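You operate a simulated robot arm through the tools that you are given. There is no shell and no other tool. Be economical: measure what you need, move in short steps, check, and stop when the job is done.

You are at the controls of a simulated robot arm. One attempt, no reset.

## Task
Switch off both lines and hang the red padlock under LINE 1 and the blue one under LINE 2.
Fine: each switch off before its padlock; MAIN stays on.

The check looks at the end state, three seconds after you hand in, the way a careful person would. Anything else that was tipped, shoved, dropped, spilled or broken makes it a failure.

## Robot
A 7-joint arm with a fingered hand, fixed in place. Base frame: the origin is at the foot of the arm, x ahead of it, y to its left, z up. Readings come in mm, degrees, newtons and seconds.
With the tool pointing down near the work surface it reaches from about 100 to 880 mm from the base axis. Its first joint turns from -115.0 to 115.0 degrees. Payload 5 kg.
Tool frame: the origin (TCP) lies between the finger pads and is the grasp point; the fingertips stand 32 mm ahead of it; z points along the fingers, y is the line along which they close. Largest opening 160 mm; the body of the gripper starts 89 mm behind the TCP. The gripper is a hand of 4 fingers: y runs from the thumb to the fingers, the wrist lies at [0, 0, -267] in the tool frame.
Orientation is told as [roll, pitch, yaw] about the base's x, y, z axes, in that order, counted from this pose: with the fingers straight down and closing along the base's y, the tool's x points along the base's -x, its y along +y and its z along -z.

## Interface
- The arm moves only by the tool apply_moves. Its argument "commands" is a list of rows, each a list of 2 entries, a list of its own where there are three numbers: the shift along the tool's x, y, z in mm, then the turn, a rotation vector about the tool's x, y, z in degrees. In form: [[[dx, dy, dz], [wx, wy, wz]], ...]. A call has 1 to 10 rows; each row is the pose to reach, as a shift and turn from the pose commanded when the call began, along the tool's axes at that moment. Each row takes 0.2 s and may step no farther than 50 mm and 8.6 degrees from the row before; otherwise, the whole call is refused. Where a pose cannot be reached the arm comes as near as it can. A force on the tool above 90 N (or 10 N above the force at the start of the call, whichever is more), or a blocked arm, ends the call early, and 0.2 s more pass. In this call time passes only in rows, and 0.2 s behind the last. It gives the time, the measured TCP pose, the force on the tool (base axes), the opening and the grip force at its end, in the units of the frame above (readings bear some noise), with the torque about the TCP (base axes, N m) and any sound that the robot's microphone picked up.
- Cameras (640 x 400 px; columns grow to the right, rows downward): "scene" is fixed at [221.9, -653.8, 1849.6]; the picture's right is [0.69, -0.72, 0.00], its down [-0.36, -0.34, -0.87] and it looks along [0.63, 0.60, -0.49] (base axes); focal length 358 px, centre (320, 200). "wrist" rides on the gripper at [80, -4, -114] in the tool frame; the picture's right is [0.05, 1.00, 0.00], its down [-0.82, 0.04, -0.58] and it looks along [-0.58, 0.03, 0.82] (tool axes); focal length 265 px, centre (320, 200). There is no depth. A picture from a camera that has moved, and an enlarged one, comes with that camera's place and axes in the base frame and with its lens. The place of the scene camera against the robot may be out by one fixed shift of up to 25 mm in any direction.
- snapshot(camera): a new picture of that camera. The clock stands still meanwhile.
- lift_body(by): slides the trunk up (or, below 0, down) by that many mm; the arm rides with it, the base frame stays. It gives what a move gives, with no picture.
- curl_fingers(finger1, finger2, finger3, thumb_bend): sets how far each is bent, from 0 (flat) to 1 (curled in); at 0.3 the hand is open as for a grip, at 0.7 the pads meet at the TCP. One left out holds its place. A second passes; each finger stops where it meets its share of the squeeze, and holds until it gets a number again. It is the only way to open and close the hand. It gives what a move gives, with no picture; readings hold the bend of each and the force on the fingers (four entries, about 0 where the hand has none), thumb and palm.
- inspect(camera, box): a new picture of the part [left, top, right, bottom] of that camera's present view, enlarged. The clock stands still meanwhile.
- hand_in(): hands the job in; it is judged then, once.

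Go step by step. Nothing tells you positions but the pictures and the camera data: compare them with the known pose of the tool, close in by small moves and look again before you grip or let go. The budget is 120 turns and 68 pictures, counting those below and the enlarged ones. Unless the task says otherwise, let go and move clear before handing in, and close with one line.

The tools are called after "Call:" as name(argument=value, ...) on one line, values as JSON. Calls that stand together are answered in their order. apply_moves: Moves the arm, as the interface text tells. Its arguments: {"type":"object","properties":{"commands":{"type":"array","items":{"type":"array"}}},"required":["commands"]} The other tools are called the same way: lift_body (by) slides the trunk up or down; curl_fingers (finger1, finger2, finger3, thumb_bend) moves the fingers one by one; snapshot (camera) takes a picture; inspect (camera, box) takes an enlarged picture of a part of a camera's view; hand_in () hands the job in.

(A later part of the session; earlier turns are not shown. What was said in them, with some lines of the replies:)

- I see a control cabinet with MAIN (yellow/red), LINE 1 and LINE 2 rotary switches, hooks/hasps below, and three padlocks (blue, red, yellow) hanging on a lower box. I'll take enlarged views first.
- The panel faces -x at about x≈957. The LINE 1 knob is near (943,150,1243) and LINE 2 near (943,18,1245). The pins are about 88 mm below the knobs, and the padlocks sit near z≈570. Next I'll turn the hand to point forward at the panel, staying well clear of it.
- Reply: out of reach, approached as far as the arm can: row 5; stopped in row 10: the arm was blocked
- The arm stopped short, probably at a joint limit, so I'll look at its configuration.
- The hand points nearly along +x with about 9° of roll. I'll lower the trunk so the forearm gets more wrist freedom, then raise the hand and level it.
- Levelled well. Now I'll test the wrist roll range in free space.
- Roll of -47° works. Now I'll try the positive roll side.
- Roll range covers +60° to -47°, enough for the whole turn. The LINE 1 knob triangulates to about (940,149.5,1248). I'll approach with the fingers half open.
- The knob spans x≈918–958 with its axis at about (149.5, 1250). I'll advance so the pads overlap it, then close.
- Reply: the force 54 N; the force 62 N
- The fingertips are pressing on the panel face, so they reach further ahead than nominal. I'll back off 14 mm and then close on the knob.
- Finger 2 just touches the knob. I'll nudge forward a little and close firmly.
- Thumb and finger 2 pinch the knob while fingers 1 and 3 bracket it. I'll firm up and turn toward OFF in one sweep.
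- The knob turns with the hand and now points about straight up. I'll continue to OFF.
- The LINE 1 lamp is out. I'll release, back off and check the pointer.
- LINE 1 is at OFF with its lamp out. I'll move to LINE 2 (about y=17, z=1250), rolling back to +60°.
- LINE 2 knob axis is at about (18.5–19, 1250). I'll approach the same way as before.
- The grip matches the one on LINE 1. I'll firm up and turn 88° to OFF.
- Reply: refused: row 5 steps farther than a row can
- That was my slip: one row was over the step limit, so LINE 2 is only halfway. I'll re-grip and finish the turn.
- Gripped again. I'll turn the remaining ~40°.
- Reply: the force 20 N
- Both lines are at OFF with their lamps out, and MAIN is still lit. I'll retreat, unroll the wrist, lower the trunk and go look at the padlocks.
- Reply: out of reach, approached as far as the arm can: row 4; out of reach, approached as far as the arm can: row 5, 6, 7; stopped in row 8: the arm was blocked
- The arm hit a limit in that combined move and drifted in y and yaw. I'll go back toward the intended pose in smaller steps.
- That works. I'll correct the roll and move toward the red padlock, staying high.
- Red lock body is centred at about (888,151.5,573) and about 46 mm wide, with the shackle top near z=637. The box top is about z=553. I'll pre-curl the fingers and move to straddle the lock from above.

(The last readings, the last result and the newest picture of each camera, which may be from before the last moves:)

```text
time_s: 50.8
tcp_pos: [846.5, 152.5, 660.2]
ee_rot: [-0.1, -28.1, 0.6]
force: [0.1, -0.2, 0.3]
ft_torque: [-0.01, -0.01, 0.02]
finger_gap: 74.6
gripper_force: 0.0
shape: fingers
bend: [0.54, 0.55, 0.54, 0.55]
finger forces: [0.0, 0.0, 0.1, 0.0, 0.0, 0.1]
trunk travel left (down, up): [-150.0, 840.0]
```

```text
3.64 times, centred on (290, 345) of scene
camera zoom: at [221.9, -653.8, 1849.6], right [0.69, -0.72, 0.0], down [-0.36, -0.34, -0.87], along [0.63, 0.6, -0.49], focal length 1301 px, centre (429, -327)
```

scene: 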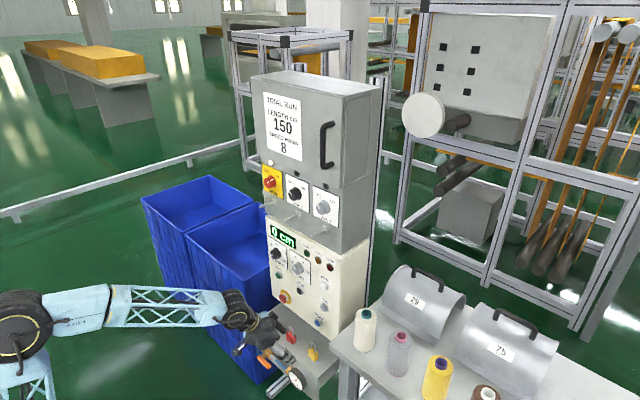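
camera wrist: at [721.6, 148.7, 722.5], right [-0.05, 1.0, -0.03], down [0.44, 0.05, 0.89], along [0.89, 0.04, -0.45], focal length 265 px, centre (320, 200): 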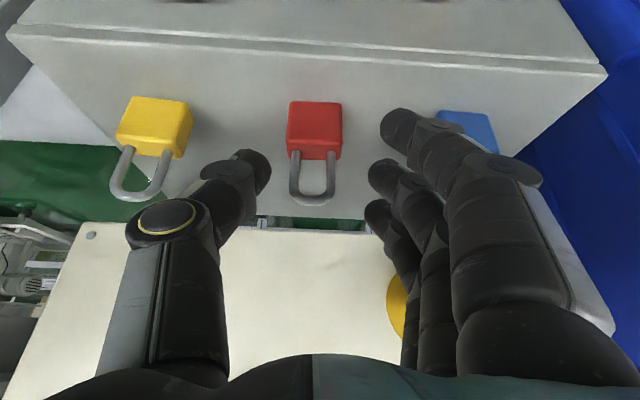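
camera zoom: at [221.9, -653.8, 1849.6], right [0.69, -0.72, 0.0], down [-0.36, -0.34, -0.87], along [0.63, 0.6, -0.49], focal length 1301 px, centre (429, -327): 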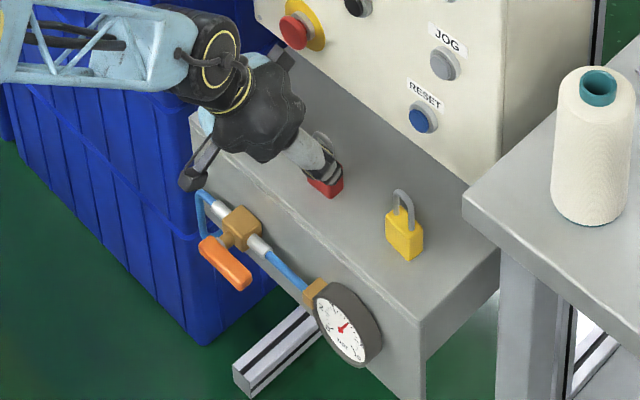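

Alignment looks right: lock at y≈150.5 and the hand centred on it. I'll descend so the pads straddle the body.

Call:
apply_moves(commands=[[[1, -1, 20], [0, 0, 0]], [[2, -2, 40], [0, 0, 0]], [[2.9, -2, 55], [0, 0, 0]]])

Call:
snapshot(camera="wrist")

```text
time_s: 51.6
tcp_pos: [870.4, 152.1, 612.7]
ee_rot: [0.0, -28.6, 0.5]
force: [-3.7, 0.4, 16.7]
ft_torque: [0.77, 0.44, 0.12]
finger_gap: 74.2
gripper_force: 8.9
shape: fingers
bend: [0.56, 0.55, 0.54, 0.55]
finger forces: [16.6, 0.0, 0.0, 0.0, 0.1, 0.1]
trunk travel left (down, up): [-150.0, 840.0]
```

```text
37 pictures are left
camera wrist: at [744.9, 147.3, 675.0], right [-0.05, 1.0, -0.02], down [0.44, 0.05, 0.9], along [0.9, 0.04, -0.44], focal length 265 px, centre (320, 200)
```

wrist: 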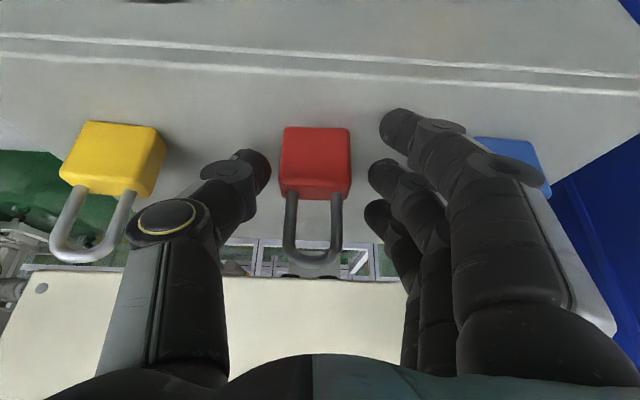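

Finger 1 (the lower one) touches the box top. I'll curl it a bit to lift its tip, then lower slightly more.

Call:
curl_fingers(finger1=0.66)

Call:
apply_moves(commands=[[[1, -1, 3], [0, 0, 0]], [[3, -1.5, 6], [0, 0, 0]]])

```text
time_s: 52.6
tcp_pos: [869.6, 150.5, 609.1]
ee_rot: [-0.1, -28.3, 0.5]
force: [0.2, 2.2, 3.6]
ft_torque: [0.15, 0.08, -0.06]
finger_gap: 53.5
gripper_force: 1.4
shape: fingers
bend: [0.66, 0.55, 0.54, 0.55]
finger forces: [3.1, 0.0, 0.1, 0.0, 0.0, 0.0]
trunk travel left (down, up): [-150.0, 840.0]
```

```text
time_s: 53.2
tcp_pos: [870.6, 151.7, 607.3]
ee_rot: [0.0, -28.6, 0.5]
force: [-1.1, 7.0, 28.0]
ft_torque: [0.84, 0.56, -0.09]
finger_gap: 53.2
gripper_force: 13.7
shape: fingers
bend: [0.7, 0.55, 0.54, 0.55]
finger forces: [28.5, 0.0, 0.1, 0.1, 0.0, 0.0]
trunk travel left (down, up): [-150.0, 840.0]
```

Finger 1 still limits the descent. I'll rise 3 mm to unload it and pinch with finger 2 and the thumb here.

Call:
apply_moves(commands=[[[-1.5, -1, -3], [0, 0, 0]]])

Call:
curl_fingers(finger1=0.74, finger2=0.63, thumb_bend=0.63)

Call:
snapshot(camera="wrist")

```text
time_s: 53.6
tcp_pos: [870.8, 148.5, 609.2]
ee_rot: [0.0, -28.5, 0.5]
force: [3.2, 6.9, 24.7]
ft_torque: [0.83, 0.18, -0.2]
finger_gap: 55.6
gripper_force: 12.4
shape: fingers
bend: [0.69, 0.55, 0.54, 0.55]
finger forces: [25.1, 0.0, 0.0, 0.0, 0.1, 0.0]
trunk travel left (down, up): [-150.0, 840.0]
```

```text
time_s: 54.6
tcp_pos: [870.0, 149.2, 605.0]
ee_rot: [-0.1, -28.2, 0.5]
force: [0.5, -0.2, -1.3]
ft_torque: [-0.01, 0.01, -0.02]
finger_gap: 30.7
gripper_force: 4.4
shape: fingers
bend: [0.74, 0.6, 0.54, 0.62]
finger forces: [0.0, 3.9, 0.0, 0.0, 4.0, 0.1]
trunk travel left (down, up): [-150.0, 840.0]
```

```text
36 pictures are left
camera wrist: at [744.7, 143.9, 669.3], right [-0.05, 1.0, -0.03], down [0.44, 0.05, 0.89], along [0.89, 0.04, -0.45], focal length 265 px, centre (320, 200)
```

wrist: 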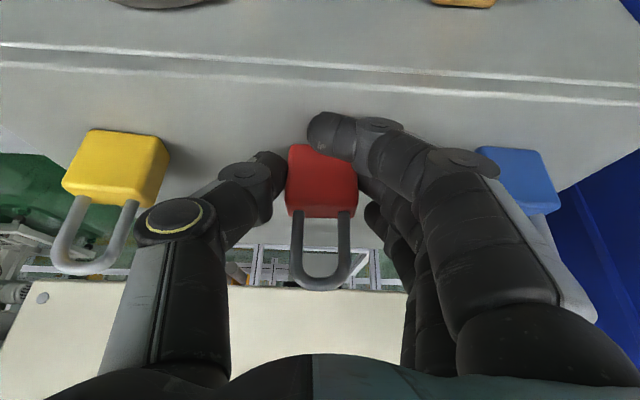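

Thumb and finger 2 hold the body, with finger 1 in front of it. I'll firm up and lift a little to check the hold.

Call:
curl_fingers(finger2=0.73, thumb_bend=0.73)

Call:
apply_moves(commands=[[[-5, 0, -9], [0, 0, 0]], [[-14, 0, -26], [0, 0, 0]], [[-19, 0, -35], [0, 0, 0]]])

Call:
snapshot(camera="wrist")

Call:
inspect(camera="scene", box=[220, 290, 360, 400])

```text
time_s: 55.6
tcp_pos: [869.0, 147.4, 605.9]
ee_rot: [-0.2, -28.4, 0.5]
force: [-0.1, -0.1, -0.4]
ft_torque: [-0.01, -0.04, -0.01]
finger_gap: 23.5
gripper_force: 11.9
shape: fingers
bend: [0.74, 0.56, 0.54, 0.69]
finger forces: [0.0, 12.1, 0.0, 0.1, 12.0, 0.0]
trunk travel left (down, up): [-150.0, 840.0]
```

```text
time_s: 56.4
tcp_pos: [869.4, 148.0, 647.3]
ee_rot: [-0.1, -28.2, 0.6]
force: [0.1, 0.1, -1.0]
ft_torque: [0.02, 0.04, 0.02]
finger_gap: 23.0
gripper_force: 12.2
shape: fingers
bend: [0.74, 0.56, 0.54, 0.69]
finger forces: [0.0, 12.1, 0.0, 0.0, 12.0, 0.0]
trunk travel left (down, up): [-150.0, 840.0]
```

```text
35 pictures are left
camera wrist: at [745.2, 144.0, 710.2], right [-0.05, 1.0, -0.03], down [0.44, 0.05, 0.89], along [0.89, 0.04, -0.45], focal length 265 px, centre (320, 200)
```

wrist: 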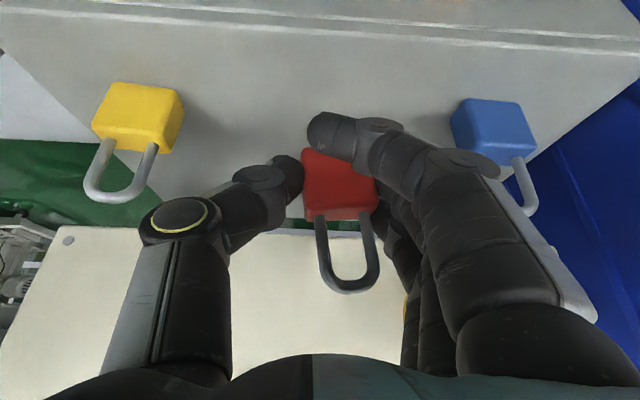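

```text
3.64 times, centred on (290, 345) of scene
camera zoom: at [221.9, -653.8, 1849.6], right [0.69, -0.72, 0.0], down [-0.36, -0.34, -0.87], along [0.63, 0.6, -0.49], focal length 1301 px, centre (429, -327)
```

zoom: 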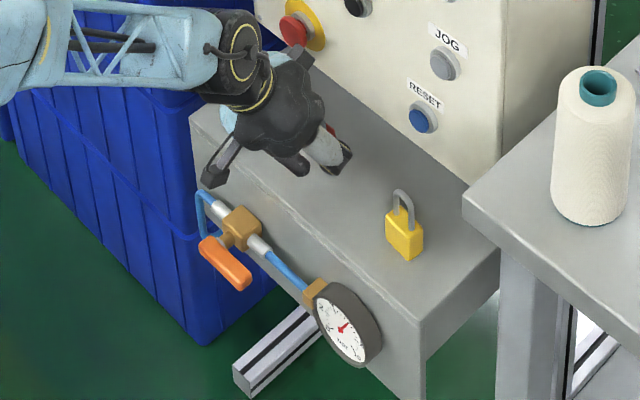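

Lifted cleanly. The lock sits a bit to +y in the grip (shackle y≈167) and is roughly upright. I'll back away 65 mm, shift -17 in y, and raise it with the trunk.

Call:
apply_moves(commands=[[[19, -6, -10], [0, 0, 0]], [[38, -12, -20], [0, 0, 0]], [[57, -17, -30.6], [0, 0, 0]]])

Call:
lift_body(by=505)

Call:
snapshot(camera="wrist")

Call:
inspect(camera="scene", box=[230, 150, 370, 250])

```text
time_s: 57.2
tcp_pos: [804.9, 131.8, 644.9]
ee_rot: [-0.2, -28.2, 0.5]
force: [0.8, 0.3, -0.4]
ft_torque: [0.0, 0.0, 0.01]
finger_gap: 23.5
gripper_force: 12.0
shape: fingers
bend: [0.74, 0.56, 0.54, 0.69]
finger forces: [0.1, 12.2, 0.0, 0.0, 12.0, 0.1]
trunk travel left (down, up): [-150.0, 840.0]
```

```text
refused: 505 is not a number from -400 to 400
```

```text
33 pictures are left
camera wrist: at [680.4, 126.7, 709.4], right [-0.05, 1.0, -0.03], down [0.44, 0.05, 0.89], along [0.89, 0.04, -0.45], focal length 265 px, centre (320, 200)
```

wrist: 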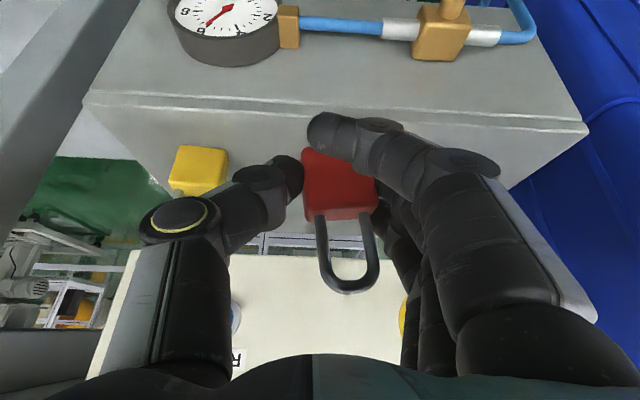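

```text
4.00 times, centred on (300, 200) of scene
camera zoom: at [221.9, -653.8, 1849.6], right [0.69, -0.72, 0.0], down [-0.36, -0.34, -0.87], along [0.63, 0.6, -0.49], focal length 1431 px, centre (400, 200)
```

zoom: 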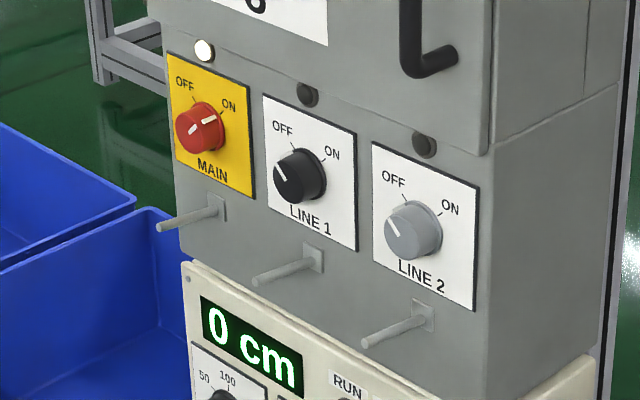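

Lifts are limited to 400 per call, so I'll split it in two.

Call:
lift_body(by=400)

Call:
lift_body(by=105)

Call:
snapshot(camera="wrist")

Call:
inspect(camera="scene", box=[230, 150, 370, 250])

```text
time_s: 61.0
tcp_pos: [804.5, 131.2, 1046.7]
ee_rot: [-0.1, -28.2, 0.5]
force: [-0.5, -0.3, -1.7]
ft_torque: [0.02, 0.03, 0.0]
finger_gap: 23.3
gripper_force: 12.4
shape: fingers
bend: [0.74, 0.56, 0.54, 0.69]
finger forces: [0.0, 12.1, 0.0, 0.1, 12.0, 0.0]
trunk travel left (down, up): [-550.0, 440.0]
```

```text
time_s: 62.4
tcp_pos: [804.9, 132.4, 1150.1]
ee_rot: [-0.1, -28.3, 0.5]
force: [0.0, 1.0, -1.3]
ft_torque: [-0.01, 0.01, 0.02]
finger_gap: 23.3
gripper_force: 11.6
shape: fingers
bend: [0.74, 0.56, 0.54, 0.69]
finger forces: [0.0, 12.1, 0.0, 0.1, 12.0, 0.0]
trunk travel left (down, up): [-655.0, 335.0]
```

```text
31 pictures are left
camera wrist: at [680.7, 126.9, 1214.3], right [-0.05, 1.0, -0.03], down [0.44, 0.05, 0.89], along [0.89, 0.04, -0.45], focal length 265 px, centre (320, 200)
```

wrist: 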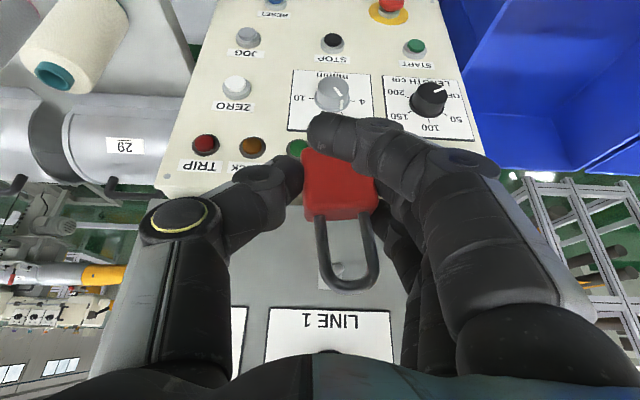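

```text
4.00 times, centred on (300, 200) of scene
camera zoom: at [221.9, -653.8, 1849.6], right [0.69, -0.72, 0.0], down [-0.36, -0.34, -0.87], along [0.63, 0.6, -0.49], focal length 1431 px, centre (400, 200)
```

zoom: 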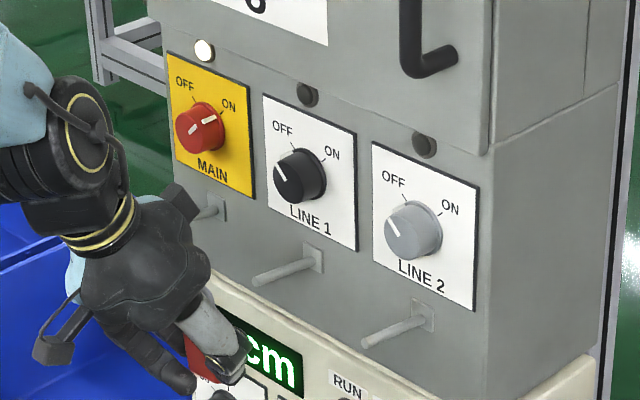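

I'll zoom in on the shackle and the pin behind it.

Call:
inspect(camera="wrist", box=[270, 160, 430, 310])

```text
2.67 times, centred on (350, 235) of wrist
camera zoom: at [680.7, 126.9, 1214.3], right [-0.05, 1.0, -0.03], down [0.44, 0.05, 0.89], along [0.89, 0.04, -0.45], focal length 708 px, centre (240, 107)
```

zoom: 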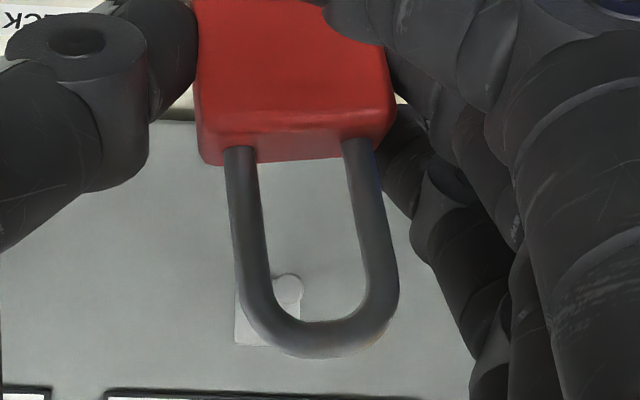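

Very useful view: pin tip at about (882,151,1170), and the shackle interior centre at about (y 149, z 1171) with around ±6 mm of side clearance. I'll advance in +x so the pin enters, then look.

Call:
apply_moves(commands=[[[-17.6, 1, 9.4], [0, 0, 0]], [[-35.3, 2, 18.8], [0, 0, 0]], [[-48.5, 2, 25.9], [0, 0, 0]]])

Call:
inspect(camera="wrist", box=[270, 160, 430, 310])

```text
time_s: 63.2
tcp_pos: [861.2, 134.1, 1149.9]
ee_rot: [-0.1, -28.2, 0.5]
force: [-0.8, -0.4, -0.5]
ft_torque: [-0.02, 0.03, 0.0]
finger_gap: 23.3
gripper_force: 11.5
shape: fingers
bend: [0.74, 0.56, 0.54, 0.69]
finger forces: [0.0, 12.1, 0.1, 0.0, 12.0, 0.0]
trunk travel left (down, up): [-655.0, 335.0]
```

```text
2.67 times, centred on (350, 235) of wrist
camera zoom: at [735.9, 129.6, 1213.5], right [-0.05, 1.0, -0.03], down [0.45, 0.05, 0.89], along [0.89, 0.04, -0.45], focal length 708 px, centre (240, 107)
```

zoom: 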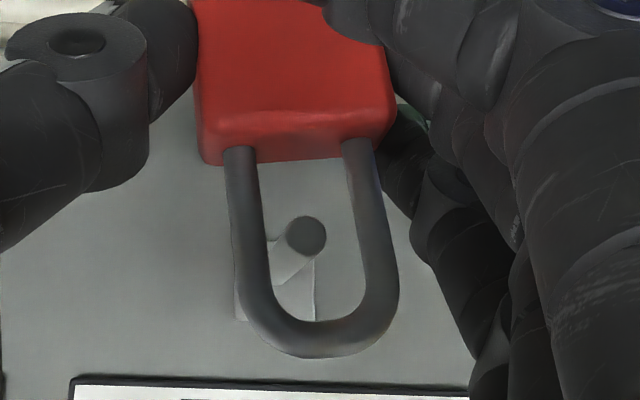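

The pin tip is centred in the loop. I'll continue forward another 35 mm.

Call:
apply_moves(commands=[[[-10, -1, 5.4], [0, 0, 0]], [[-20, -1.5, 10.7], [0, 0, 0]], [[-31, -1.5, 16.5], [0, 0, 0]]])

Call:
inspect(camera="wrist", box=[270, 160, 430, 310])

Call:
inspect(camera="scene", box=[230, 150, 370, 250])

```text
time_s: 64.0
tcp_pos: [896.0, 132.8, 1151.1]
ee_rot: [-0.1, -28.2, 0.5]
force: [0.6, 0.3, -1.2]
ft_torque: [-0.01, -0.02, 0.0]
finger_gap: 23.1
gripper_force: 11.7
shape: fingers
bend: [0.74, 0.56, 0.54, 0.69]
finger forces: [0.1, 12.1, 0.0, 0.0, 12.0, 0.1]
trunk travel left (down, up): [-655.0, 335.0]
```

```text
2.67 times, centred on (350, 235) of wrist
camera zoom: at [771.2, 127.5, 1214.0], right [-0.05, 1.0, -0.03], down [0.45, 0.05, 0.89], along [0.89, 0.04, -0.45], focal length 708 px, centre (240, 107)
```

zoom: 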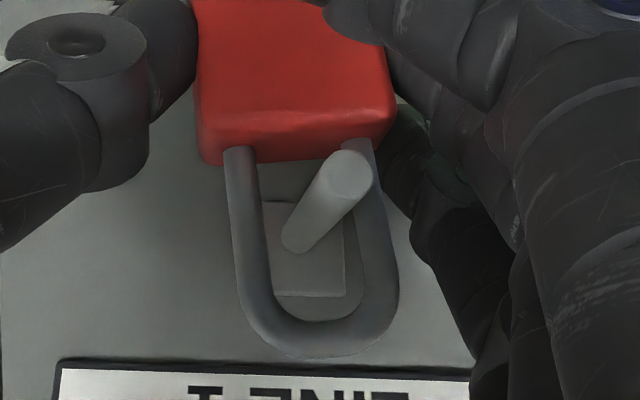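

```text
4.00 times, centred on (300, 200) of scene
camera zoom: at [221.9, -653.8, 1849.6], right [0.69, -0.72, 0.0], down [-0.36, -0.34, -0.87], along [0.63, 0.6, -0.49], focal length 1431 px, centre (400, 200)
```

zoom: 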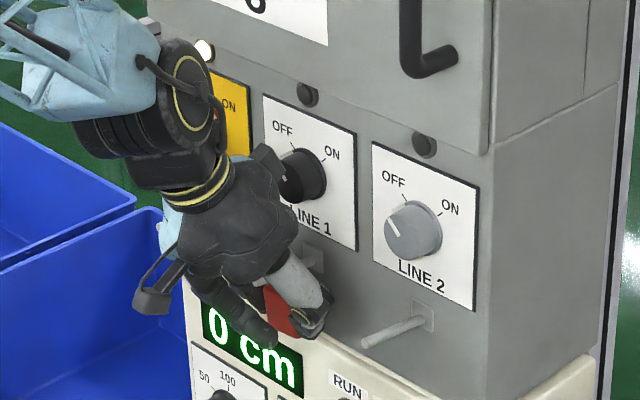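

The pin is threaded through the loop with no contact. I'll lower gently until the shackle takes the weight.

Call:
apply_moves(commands=[[[3.3, 0, 6.2], [0, 0, 0]], [[6.6, 0, 12.4], [0, 0, 0]]])

Call:
inspect(camera="wrist", box=[270, 160, 430, 310])

```text
time_s: 64.6
tcp_pos: [896.6, 133.7, 1137.1]
ee_rot: [0.0, -28.3, 0.6]
force: [-1.0, -0.4, -0.5]
ft_torque: [0.01, 0.04, -0.01]
finger_gap: 23.1
gripper_force: 12.7
shape: fingers
bend: [0.74, 0.56, 0.54, 0.69]
finger forces: [0.0, 12.2, 0.1, 0.1, 12.0, 0.0]
trunk travel left (down, up): [-655.0, 335.0]
```

```text
2.67 times, centred on (350, 235) of wrist
camera zoom: at [770.8, 128.6, 1200.9], right [-0.05, 1.0, -0.03], down [0.44, 0.05, 0.89], along [0.89, 0.04, -0.45], focal length 708 px, centre (240, 107)
```

zoom: 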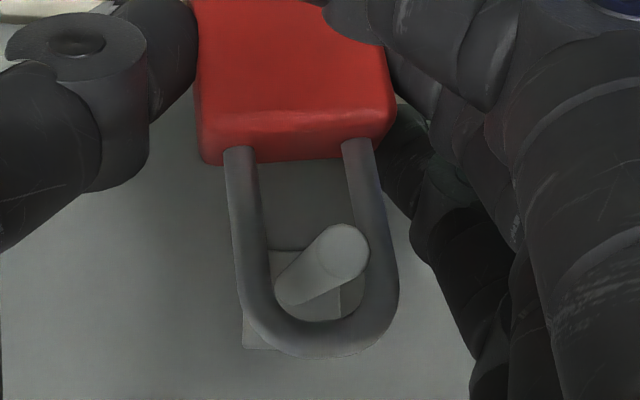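

About 5–7 mm remain, so I'll lower slowly until the force shows.

Call:
apply_moves(commands=[[[1, 0, 2], [0, 0, 0]], [[2, 0, 4], [0, 0, 0]]])

Call:
apply_moves(commands=[[[1, 0, 2], [0, 0, 0]]])

```text
time_s: 65.2
tcp_pos: [896.1, 132.3, 1133.6]
ee_rot: [-0.1, -28.3, 0.5]
force: [0.2, -0.4, 0.2]
ft_torque: [0.02, -0.01, -0.01]
finger_gap: 23.0
gripper_force: 11.7
shape: fingers
bend: [0.74, 0.56, 0.54, 0.69]
finger forces: [0.0, 12.1, 0.0, 0.0, 12.3, 0.0]
trunk travel left (down, up): [-655.0, 335.0]
```

```text
time_s: 65.6
tcp_pos: [894.8, 132.0, 1132.0]
ee_rot: [-0.1, -28.4, 0.5]
force: [0.3, -0.3, 8.9]
ft_torque: [0.18, -0.12, -0.01]
finger_gap: 22.5
gripper_force: 12.5
shape: fingers
bend: [0.74, 0.57, 0.54, 0.69]
finger forces: [0.0, 11.9, 0.1, 0.1, 13.3, 0.0]
trunk travel left (down, up): [-655.0, 335.0]
```

The shackle rests on the pin (9 N). I'll open the hand and check.

Call:
curl_fingers(finger1=0.5, finger2=0.5, finger3=0.5, thumb_bend=0.56)

Call:
snapshot(camera="wrist")

```text
time_s: 66.6
tcp_pos: [896.5, 133.3, 1130.2]
ee_rot: [-0.2, -28.3, 0.6]
force: [0.0, 0.2, -0.4]
ft_torque: [0.0, 0.01, -0.02]
finger_gap: 78.7
gripper_force: 0.0
shape: fingers
bend: [0.5, 0.5, 0.5, 0.56]
finger forces: [0.1, 0.1, 0.1, 0.0, 0.0, 0.0]
trunk travel left (down, up): [-655.0, 335.0]
```

```text
24 pictures are left
camera wrist: at [771.0, 128.1, 1194.1], right [-0.05, 1.0, -0.03], down [0.44, 0.05, 0.89], along [0.89, 0.04, -0.45], focal length 265 px, centre (320, 200)
```

wrist: 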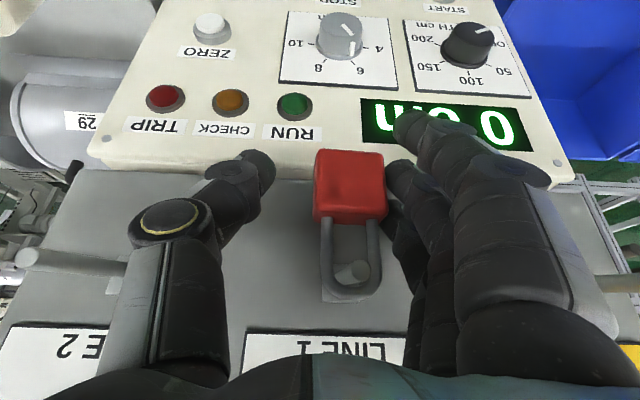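

The red lock hangs on the LINE 1 pin. I'll open the fingers wider on that side and back straight out.

Call:
curl_fingers(finger1=0.4, finger2=0.4, finger3=0.4, thumb_bend=0.5)

Call:
apply_moves(commands=[[[17.6, 0, -9.4], [0, 0, 0]], [[44, 0, -23.5], [0, 0, 0]], [[79, 0, -42], [0, 0, 0]], [[115, 0, -61], [0, 0, 0]]])

Call:
snapshot(camera="wrist")

Call:
inspect(camera="scene", box=[230, 150, 370, 250])

```text
time_s: 67.6
tcp_pos: [895.4, 132.4, 1129.9]
ee_rot: [-0.1, -28.3, 0.4]
force: [-0.3, -0.6, -0.6]
ft_torque: [0.03, 0.01, -0.02]
finger_gap: 110.5
gripper_force: 0.1
shape: fingers
bend: [0.4, 0.4, 0.4, 0.5]
finger forces: [0.0, 0.1, 0.0, 0.1, 0.0, 0.1]
trunk travel left (down, up): [-655.0, 335.0]
```

```text
time_s: 68.6
tcp_pos: [765.2, 132.6, 1131.9]
ee_rot: [-0.1, -28.2, 0.5]
force: [0.7, 0.0, -0.1]
ft_torque: [0.04, -0.01, -0.02]
finger_gap: 110.3
gripper_force: 0.0
shape: fingers
bend: [0.4, 0.4, 0.4, 0.5]
finger forces: [0.1, 0.0, 0.0, 0.0, 0.0, 0.0]
trunk travel left (down, up): [-655.0, 335.0]
```

```text
23 pictures are left
camera wrist: at [639.4, 127.6, 1194.0], right [-0.05, 1.0, -0.03], down [0.44, 0.05, 0.9], along [0.89, 0.04, -0.44], focal length 265 px, centre (320, 200)
```

wrist: 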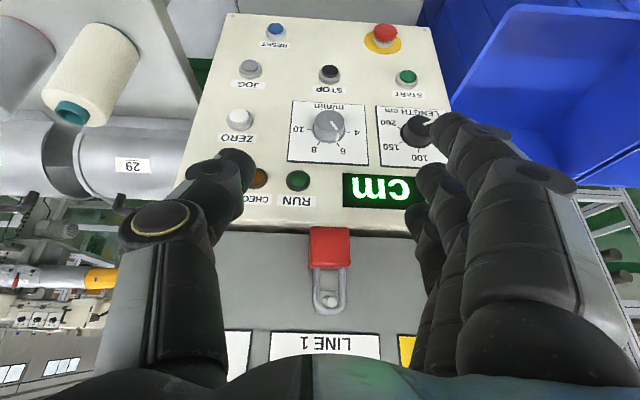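

```text
4.00 times, centred on (300, 200) of scene
camera zoom: at [221.9, -653.8, 1849.6], right [0.69, -0.72, 0.0], down [-0.36, -0.34, -0.87], along [0.63, 0.6, -0.49], focal length 1431 px, centre (400, 200)
```

zoom: 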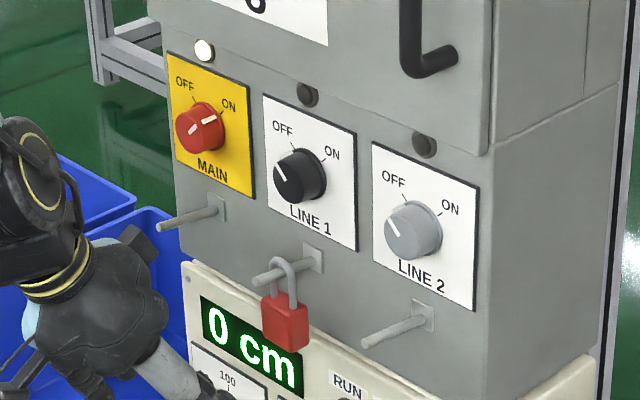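

The red lock hangs properly. Now I'll go down for the blue one, first guess (888,270,573).

Call:
lift_body(by=-400)

Call:
curl_fingers(finger1=0.66, finger2=0.55, finger3=0.54, thumb_bend=0.55)

Call:
apply_moves(commands=[[[-14, 27, 8], [0, 0, 0]], [[-28, 54, 15], [0, 0, 0]], [[-43, 82, 23], [0, 0, 0]], [[-57, 109, 30], [0, 0, 0]], [[-71, 136, 38], [0, 0, 0]]])

Call:
snapshot(camera="wrist")

```text
time_s: 72.4
tcp_pos: [765.2, 132.2, 730.1]
ee_rot: [-0.2, -28.4, 0.5]
force: [-0.7, -0.7, -0.1]
ft_torque: [0.0, -0.01, -0.02]
finger_gap: 110.6
gripper_force: 0.1
shape: fingers
bend: [0.4, 0.4, 0.4, 0.5]
finger forces: [0.0, 0.0, 0.0, 0.0, 0.1, 0.0]
trunk travel left (down, up): [-255.0, 735.0]
```

```text
time_s: 73.4
tcp_pos: [764.1, 132.4, 730.0]
ee_rot: [-0.1, -28.3, 0.4]
force: [-0.2, -0.2, -0.8]
ft_torque: [-0.03, 0.03, 0.01]
finger_gap: 52.8
gripper_force: 0.1
shape: fingers
bend: [0.66, 0.55, 0.54, 0.55]
finger forces: [0.1, 0.0, 0.1, 0.0, 0.1, 0.0]
trunk travel left (down, up): [-255.0, 735.0]
```

```text
time_s: 74.6
tcp_pos: [844.6, 268.8, 730.5]
ee_rot: [-0.2, -28.2, 0.6]
force: [-0.9, 0.6, 0.0]
ft_torque: [0.04, -0.01, -0.04]
finger_gap: 52.5
gripper_force: 0.0
shape: fingers
bend: [0.66, 0.55, 0.54, 0.55]
finger forces: [0.0, 0.0, 0.0, 0.0, 0.0, 0.0]
trunk travel left (down, up): [-255.0, 735.0]
```

```text
21 pictures are left
camera wrist: at [720.0, 264.9, 793.4], right [-0.05, 1.0, -0.03], down [0.45, 0.05, 0.89], along [0.89, 0.04, -0.45], focal length 265 px, centre (320, 200)
```

wrist: 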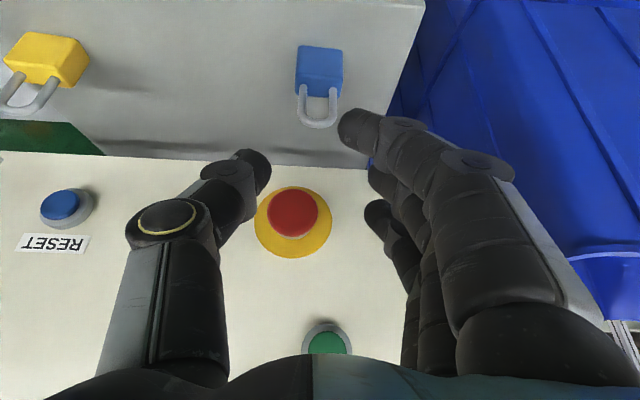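

Blue body confirmed at about (888.5,268,573). The blue bins are close on the +y side, so I'll check that clearance before lowering.

Call:
inspect(camera="scene", box=[180, 190, 330, 340])

```text
2.67 times, centred on (255, 265) of scene
camera zoom: at [221.9, -653.8, 1849.6], right [0.69, -0.72, 0.0], down [-0.36, -0.34, -0.87], along [0.63, 0.6, -0.49], focal length 954 px, centre (493, 27)
```

zoom: 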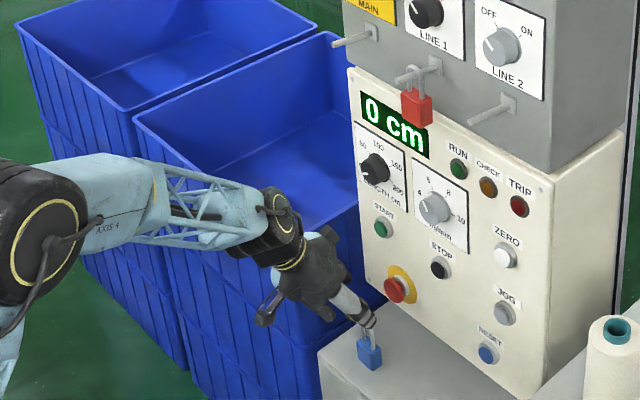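

The bin rim looks to be near y≈375, leaving 15–20 mm beside the hand. I'll shift the hand 6 mm to -y and descend in stages.

Call:
apply_moves(commands=[[[10, -3, 20], [0, 0, 0]], [[20, -6, 40], [0, 0, 0]], [[29.5, -6, 58], [0, 0, 0]]])

Call:
snapshot(camera="wrist")

```text
time_s: 75.4
tcp_pos: [846.0, 263.0, 665.2]
ee_rot: [-0.1, -28.3, 0.5]
force: [0.6, -0.6, -0.5]
ft_torque: [0.0, 0.04, -0.02]
finger_gap: 52.9
gripper_force: 0.1
shape: fingers
bend: [0.66, 0.55, 0.54, 0.55]
finger forces: [0.0, 0.1, 0.0, 0.0, 0.1, 0.0]
trunk travel left (down, up): [-255.0, 735.0]
```

```text
19 pictures are left
camera wrist: at [721.7, 258.1, 728.3], right [-0.05, 1.0, -0.03], down [0.44, 0.05, 0.89], along [0.89, 0.04, -0.45], focal length 265 px, centre (320, 200)
```

wrist: 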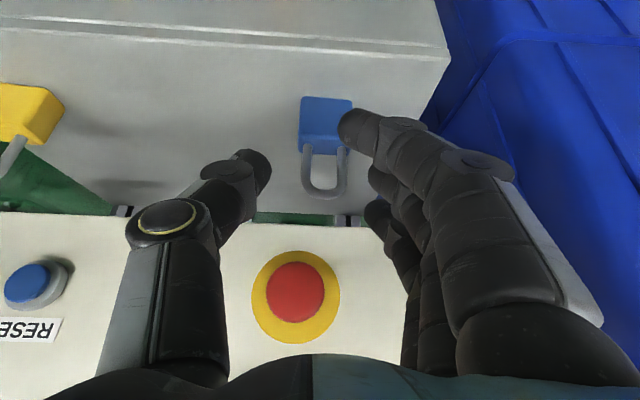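

Aligned. I'll tuck finger 1 and descend to grip height.

Call:
curl_fingers(finger1=0.74)

Call:
apply_moves(commands=[[[2, 0, 21], [0, 0, 0]], [[4, 0, 42], [0, 0, 0]], [[6, 0, 62], [0, 0, 0]]])

Call:
snapshot(camera="wrist")

```text
time_s: 76.4
tcp_pos: [845.5, 262.0, 665.1]
ee_rot: [0.0, -28.3, 0.5]
force: [1.3, 0.7, 0.0]
ft_torque: [-0.02, -0.02, -0.02]
finger_gap: 40.1
gripper_force: 0.1
shape: fingers
bend: [0.74, 0.55, 0.54, 0.55]
finger forces: [0.0, 0.0, 0.0, 0.1, 0.0, 0.0]
trunk travel left (down, up): [-255.0, 735.0]
```

```text
time_s: 77.2
tcp_pos: [869.8, 262.4, 608.4]
ee_rot: [-0.1, -28.3, 0.4]
force: [-0.8, 0.2, 0.0]
ft_torque: [0.01, 0.02, -0.01]
finger_gap: 39.9
gripper_force: 0.1
shape: fingers
bend: [0.74, 0.55, 0.54, 0.55]
finger forces: [0.0, 0.1, 0.1, 0.1, 0.0, 0.0]
trunk travel left (down, up): [-255.0, 735.0]
```

```text
18 pictures are left
camera wrist: at [744.9, 258.3, 671.0], right [-0.05, 1.0, -0.03], down [0.44, 0.05, 0.89], along [0.89, 0.04, -0.45], focal length 265 px, centre (320, 200)
```

wrist: 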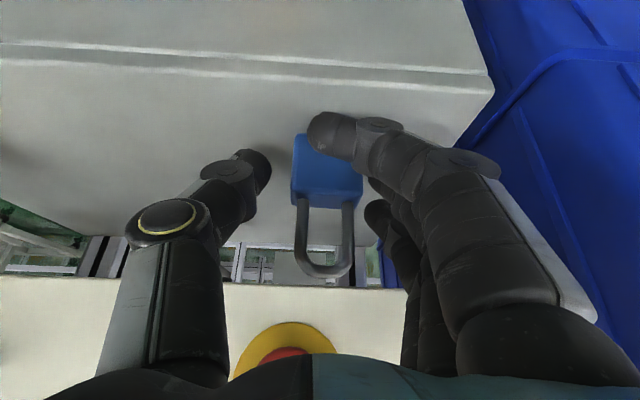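

No contact anywhere. I'll go 3 mm lower, then pinch.

Call:
apply_moves(commands=[[[1.4, 0, 2.6], [0, 0, 0]]])

Call:
curl_fingers(finger2=0.62, thumb_bend=0.63)

Call:
curl_fingers(finger2=0.73, thumb_bend=0.73)

Call:
apply_moves(commands=[[[-5, 0, -9], [0, 0, 0]], [[-14, 0, -26], [0, 0, 0]], [[-19, 0, -35], [0, 0, 0]]])

Call:
inspect(camera="wrist", box=[240, 90, 440, 310])

```text
time_s: 77.6
tcp_pos: [870.0, 262.6, 605.1]
ee_rot: [-0.1, -28.4, 0.5]
force: [-0.3, 0.7, -0.1]
ft_torque: [-0.02, 0.01, -0.02]
finger_gap: 39.8
gripper_force: 0.0
shape: fingers
bend: [0.74, 0.55, 0.54, 0.55]
finger forces: [0.0, 0.0, 0.0, 0.0, 0.1, 0.0]
trunk travel left (down, up): [-255.0, 735.0]
```

```text
time_s: 78.6
tcp_pos: [870.9, 262.3, 603.5]
ee_rot: [-0.1, -28.2, 0.5]
force: [0.4, 0.1, 0.3]
ft_torque: [0.01, -0.02, 0.02]
finger_gap: 30.4
gripper_force: 3.6
shape: fingers
bend: [0.74, 0.59, 0.54, 0.62]
finger forces: [0.0, 3.3, 0.0, 0.1, 3.3, 0.0]
trunk travel left (down, up): [-255.0, 735.0]
```

```text
time_s: 79.6
tcp_pos: [870.1, 262.0, 603.7]
ee_rot: [-0.2, -28.3, 0.5]
force: [-0.1, -0.7, 1.1]
ft_torque: [0.02, -0.02, -0.01]
finger_gap: 23.1
gripper_force: 11.4
shape: fingers
bend: [0.74, 0.57, 0.54, 0.69]
finger forces: [0.0, 11.5, 0.0, 0.0, 11.8, 0.1]
trunk travel left (down, up): [-255.0, 735.0]
```

```text
time_s: 80.4
tcp_pos: [869.9, 262.2, 645.4]
ee_rot: [-0.1, -28.4, 0.4]
force: [-0.4, 0.1, -0.6]
ft_torque: [-0.01, 0.01, -0.02]
finger_gap: 22.7
gripper_force: 11.6
shape: fingers
bend: [0.74, 0.56, 0.54, 0.69]
finger forces: [0.1, 11.4, 0.0, 0.0, 11.6, 0.0]
trunk travel left (down, up): [-255.0, 735.0]
```

```text
1.82 times, centred on (340, 200) of wrist
camera zoom: at [745.3, 258.1, 708.2], right [-0.05, 1.0, -0.03], down [0.44, 0.05, 0.89], along [0.89, 0.04, -0.45], focal length 483 px, centre (284, 200)
```

zoom: 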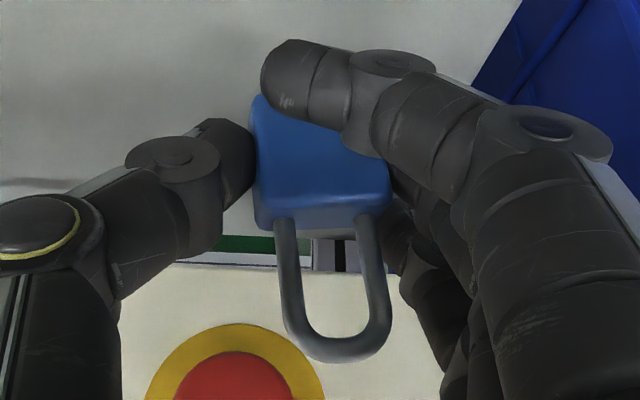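

Blue is held the same way (shackle y ≈ TCP y + 17). I'll move diagonally back and away from the bin and the E-stop, then raise.

Call:
apply_moves(commands=[[[16, -32, -8.5], [0, 0, 0]], [[32, -64, -17], [0, 0, 0]], [[48, -96, -25.5], [0, 0, 0]], [[64, -128, -34], [0, 0, 0]], [[79.4, -160, -42.4], [0, 0, 0]]])

Call:
lift_body(by=400)

Call:
apply_moves(commands=[[[0, -25, 0], [0, 0, 0]], [[0, -50, 0], [0, 0, 0]], [[0, -75, 0], [0, 0, 0]], [[0, -100, 0], [0, 0, 0]]])

Call:
lift_body(by=105)

Call:
snapshot(camera="wrist")

```text
time_s: 81.6
tcp_pos: [781.4, 102.9, 644.9]
ee_rot: [-0.1, -28.3, 0.6]
force: [0.7, 0.4, -0.5]
ft_torque: [-0.01, 0.01, 0.01]
finger_gap: 22.7
gripper_force: 10.9
shape: fingers
bend: [0.74, 0.56, 0.54, 0.69]
finger forces: [0.0, 11.5, 0.0, 0.0, 11.4, 0.0]
trunk travel left (down, up): [-255.0, 735.0]
```

```text
time_s: 85.5
tcp_pos: [781.7, 102.0, 1044.2]
ee_rot: [0.0, -28.3, 0.5]
force: [-0.2, 0.4, -1.1]
ft_torque: [0.0, 0.01, 0.02]
finger_gap: 22.6
gripper_force: 11.3
shape: fingers
bend: [0.74, 0.56, 0.54, 0.69]
finger forces: [0.1, 11.5, 0.0, 0.0, 11.5, 0.0]
trunk travel left (down, up): [-655.0, 335.0]
```

```text
time_s: 86.5
tcp_pos: [783.2, 1.3, 1045.0]
ee_rot: [0.0, -28.3, 0.6]
force: [-0.7, 0.5, -0.7]
ft_torque: [0.0, -0.01, 0.02]
finger_gap: 22.7
gripper_force: 11.4
shape: fingers
bend: [0.74, 0.56, 0.54, 0.69]
finger forces: [0.1, 11.6, 0.1, 0.0, 11.4, 0.0]
trunk travel left (down, up): [-655.0, 335.0]
```

```text
time_s: 87.8
tcp_pos: [783.6, 1.5, 1148.9]
ee_rot: [-0.1, -28.2, 0.5]
force: [0.2, 0.8, -0.1]
ft_torque: [0.01, 0.0, 0.0]
finger_gap: 22.9
gripper_force: 11.5
shape: fingers
bend: [0.74, 0.56, 0.54, 0.69]
finger forces: [0.0, 11.6, 0.0, 0.0, 11.5, 0.1]
trunk travel left (down, up): [-760.0, 230.0]
```

```text
16 pictures are left
camera wrist: at [658.3, -2.8, 1212.6], right [-0.05, 1.0, -0.03], down [0.44, 0.05, 0.89], along [0.89, 0.04, -0.45], focal length 265 px, centre (320, 200)
```

wrist: 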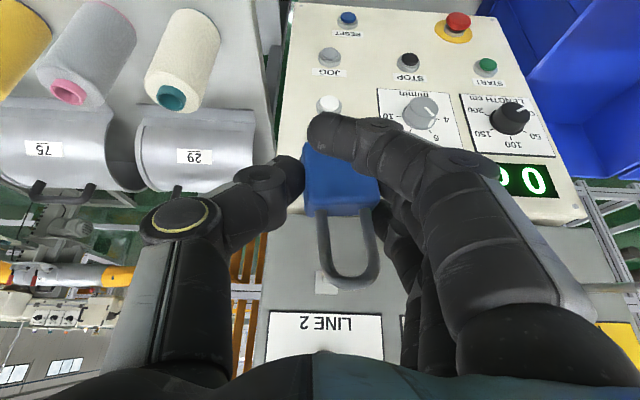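

I'll advance 45 mm, still short of the pin, and zoom to align.

Call:
apply_moves(commands=[[[-20, 0, 10.6], [0, 0, 0]], [[-39.7, 0, 21.2], [0, 0, 0]]])

Call:
inspect(camera="wrist", box=[270, 160, 430, 310])

```text
time_s: 88.4
tcp_pos: [827.7, 2.4, 1150.0]
ee_rot: [-0.1, -28.1, 0.6]
force: [0.1, 0.1, -1.4]
ft_torque: [0.01, 0.0, 0.01]
finger_gap: 22.8
gripper_force: 11.6
shape: fingers
bend: [0.74, 0.56, 0.54, 0.69]
finger forces: [0.0, 11.5, 0.0, 0.0, 11.5, 0.1]
trunk travel left (down, up): [-760.0, 230.0]
```

```text
2.67 times, centred on (350, 235) of wrist
camera zoom: at [703.3, -2.6, 1212.7], right [-0.05, 1.0, -0.03], down [0.44, 0.05, 0.89], along [0.89, 0.04, -0.45], focal length 708 px, centre (240, 107)
```

zoom: 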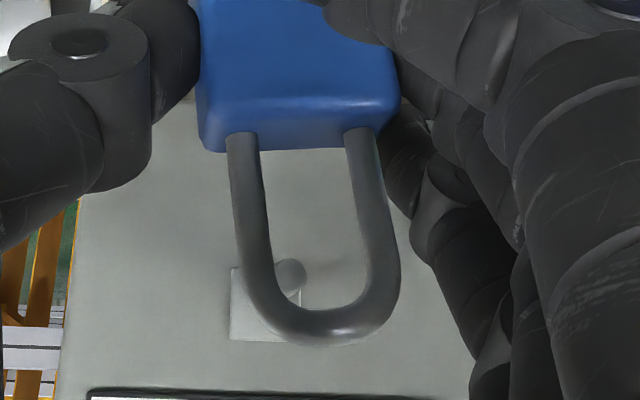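

Pin at (19.6, 1169) and shackle centre at y≈20.9. I'll shift -1.5 mm and advance to the tip.

Call:
apply_moves(commands=[[[-15, -1.5, 8], [0, 0, 0]], [[-30, -1.5, 16], [0, 0, 0]]])

Call:
inspect(camera="wrist", box=[270, 160, 430, 310])

```text
time_s: 89.0
tcp_pos: [862.8, 0.4, 1150.5]
ee_rot: [-0.1, -28.2, 0.5]
force: [0.3, 0.7, -1.0]
ft_torque: [0.0, -0.01, 0.02]
finger_gap: 22.7
gripper_force: 11.4
shape: fingers
bend: [0.74, 0.56, 0.54, 0.69]
finger forces: [0.0, 11.6, 0.1, 0.0, 11.5, 0.1]
trunk travel left (down, up): [-760.0, 230.0]
```

```text
2.67 times, centred on (350, 235) of wrist
camera zoom: at [737.8, -4.3, 1213.2], right [-0.05, 1.0, -0.03], down [0.44, 0.05, 0.89], along [0.89, 0.04, -0.45], focal length 708 px, centre (240, 107)
```

zoom: 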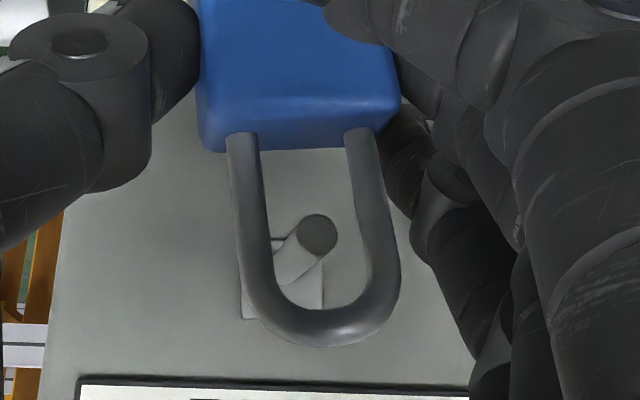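

The pin is centred in the loop. I'll go forward another 33 mm.

Call:
apply_moves(commands=[[[-10, 0, 5.4], [0, 0, 0]], [[-20, 0, 10.7], [0, 0, 0]], [[-29.5, 0, 15.8], [0, 0, 0]]])

Call:
inspect(camera="wrist", box=[270, 160, 430, 310])

```text
time_s: 89.8
tcp_pos: [895.8, 0.1, 1149.2]
ee_rot: [-0.1, -28.2, 0.6]
force: [0.0, 0.1, 0.1]
ft_torque: [-0.03, 0.0, 0.0]
finger_gap: 22.7
gripper_force: 11.5
shape: fingers
bend: [0.74, 0.56, 0.54, 0.69]
finger forces: [0.0, 11.7, 0.1, 0.0, 11.5, 0.0]
trunk travel left (down, up): [-760.0, 230.0]
```

```text
2.67 times, centred on (350, 235) of wrist
camera zoom: at [771.4, -4.0, 1212.5], right [-0.05, 1.0, -0.03], down [0.45, 0.05, 0.89], along [0.89, 0.04, -0.45], focal length 708 px, centre (240, 107)
```

zoom: 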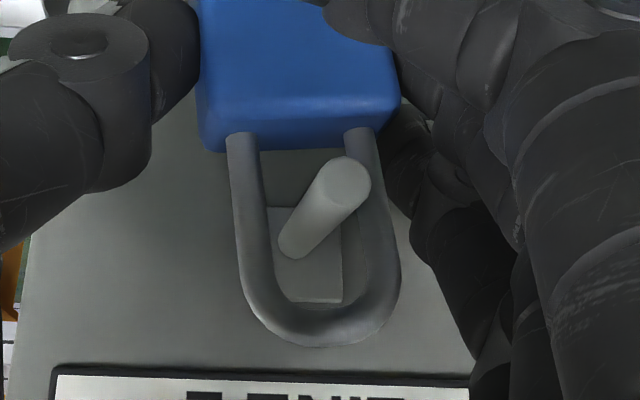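

Threaded without contact. I'll lower until the force rises.

Call:
apply_moves(commands=[[[3.3, 0, 6.2], [0, 0, 0]], [[6.6, 0, 12.4], [0, 0, 0]]])

Call:
apply_moves(commands=[[[1, 0, 2], [0, 0, 0]]])

Call:
apply_moves(commands=[[[0.8, 0, 1.5], [0, 0, 0]]])

```text
time_s: 90.4
tcp_pos: [895.0, 0.4, 1134.9]
ee_rot: [-0.2, -28.3, 0.5]
force: [0.0, 0.0, 1.2]
ft_torque: [0.03, 0.02, -0.02]
finger_gap: 22.7
gripper_force: 11.6
shape: fingers
bend: [0.74, 0.56, 0.54, 0.69]
finger forces: [0.0, 11.5, 0.0, 0.0, 12.0, 0.0]
trunk travel left (down, up): [-760.0, 230.0]
```

```text
time_s: 90.8
tcp_pos: [894.5, 0.5, 1135.2]
ee_rot: [0.0, -28.4, 0.5]
force: [0.7, -0.4, 9.1]
ft_torque: [0.22, -0.14, -0.03]
finger_gap: 22.8
gripper_force: 12.2
shape: fingers
bend: [0.74, 0.56, 0.54, 0.69]
finger forces: [0.0, 11.3, 0.0, 0.1, 13.2, 0.0]
trunk travel left (down, up): [-760.0, 230.0]
```

```text
time_s: 91.2
tcp_pos: [895.4, 0.8, 1132.5]
ee_rot: [-0.1, -28.4, 0.5]
force: [1.3, -0.2, 12.0]
ft_torque: [0.25, -0.22, -0.08]
finger_gap: 21.9
gripper_force: 12.2
shape: fingers
bend: [0.74, 0.57, 0.54, 0.69]
finger forces: [0.1, 11.1, 0.1, 0.1, 12.7, 0.0]
trunk travel left (down, up): [-760.0, 230.0]
```

The shackle rests on the LINE 2 pin. I'll release and check before withdrawing.

Call:
curl_fingers(finger1=0.5, finger2=0.5, finger3=0.5, thumb_bend=0.56)

Call:
curl_fingers(finger1=0.4, finger2=0.4, finger3=0.4, thumb_bend=0.5)

Call:
snapshot(camera="wrist")

```text
time_s: 92.2
tcp_pos: [894.7, 1.7, 1131.1]
ee_rot: [-0.2, -28.1, 0.5]
force: [0.6, -0.5, 0.3]
ft_torque: [0.0, 0.03, 0.04]
finger_gap: 78.7
gripper_force: 0.0
shape: fingers
bend: [0.5, 0.5, 0.5, 0.56]
finger forces: [0.0, 0.0, 0.0, 0.0, 0.0, 0.0]
trunk travel left (down, up): [-760.0, 230.0]
```

```text
time_s: 93.2
tcp_pos: [895.3, 1.0, 1131.6]
ee_rot: [-0.1, -28.3, 0.5]
force: [0.3, 0.2, -0.1]
ft_torque: [0.01, -0.01, 0.03]
finger_gap: 110.4
gripper_force: 0.1
shape: fingers
bend: [0.4, 0.4, 0.4, 0.5]
finger forces: [0.1, 0.1, 0.1, 0.0, 0.0, 0.1]
trunk travel left (down, up): [-760.0, 230.0]
```

```text
12 pictures are left
camera wrist: at [770.7, -3.6, 1194.9], right [-0.05, 1.0, -0.03], down [0.44, 0.05, 0.89], along [0.89, 0.04, -0.45], focal length 265 px, centre (320, 200)
```

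wrist: 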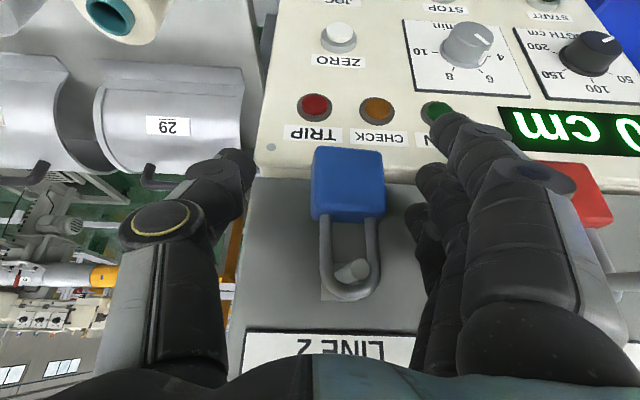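

Blue hangs on its pin. I'll withdraw straight back.

Call:
apply_moves(commands=[[[17.6, 0, -9.4], [0, 0, 0]], [[44, 0, -23.5], [0, 0, 0]], [[79, 0, -42], [0, 0, 0]], [[115, 0, -61], [0, 0, 0]], [[150, 0, -80], [0, 0, 0]]])

Call:
inspect(camera="scene", box=[230, 150, 370, 250])

Call:
snapshot(camera="scene")

```text
time_s: 94.4
tcp_pos: [724.3, 0.6, 1131.8]
ee_rot: [-0.2, -28.3, 0.6]
force: [0.5, 0.5, -0.2]
ft_torque: [0.0, -0.03, -0.01]
finger_gap: 110.4
gripper_force: 0.1
shape: fingers
bend: [0.4, 0.4, 0.4, 0.5]
finger forces: [0.0, 0.0, 0.1, 0.1, 0.1, 0.0]
trunk travel left (down, up): [-760.0, 230.0]
```

```text
4.00 times, centred on (300, 200) of scene
camera zoom: at [221.9, -653.8, 1849.6], right [0.69, -0.72, 0.0], down [-0.36, -0.34, -0.87], along [0.63, 0.6, -0.49], focal length 1431 px, centre (400, 200)
```

zoom: 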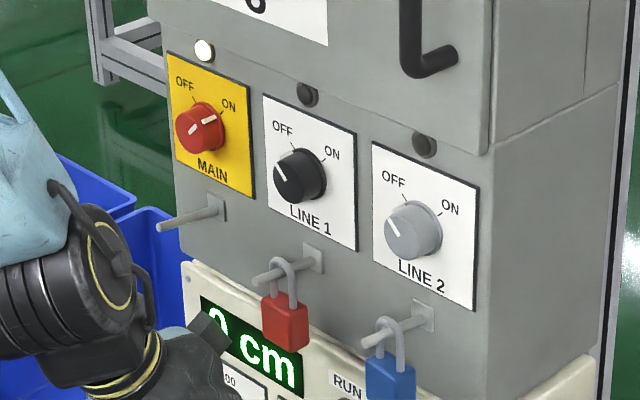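

```text
10 pictures are left
```

scene: 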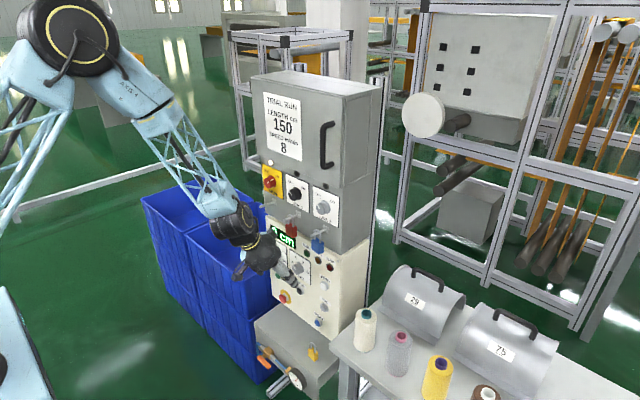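

Both switches are at OFF, MAIN is still lit, red hangs under LINE 1 and blue under LINE 2, and the hand is clear. Handing in.

Call:
hand_in()

```text
The job is handed in.
```

I switched off LINE 1 and LINE 2 before hanging any lock, then hung the red padlock under LINE 1 and the blue one under LINE 2; MAIN stayed on, and I saw nothing else disturbed.
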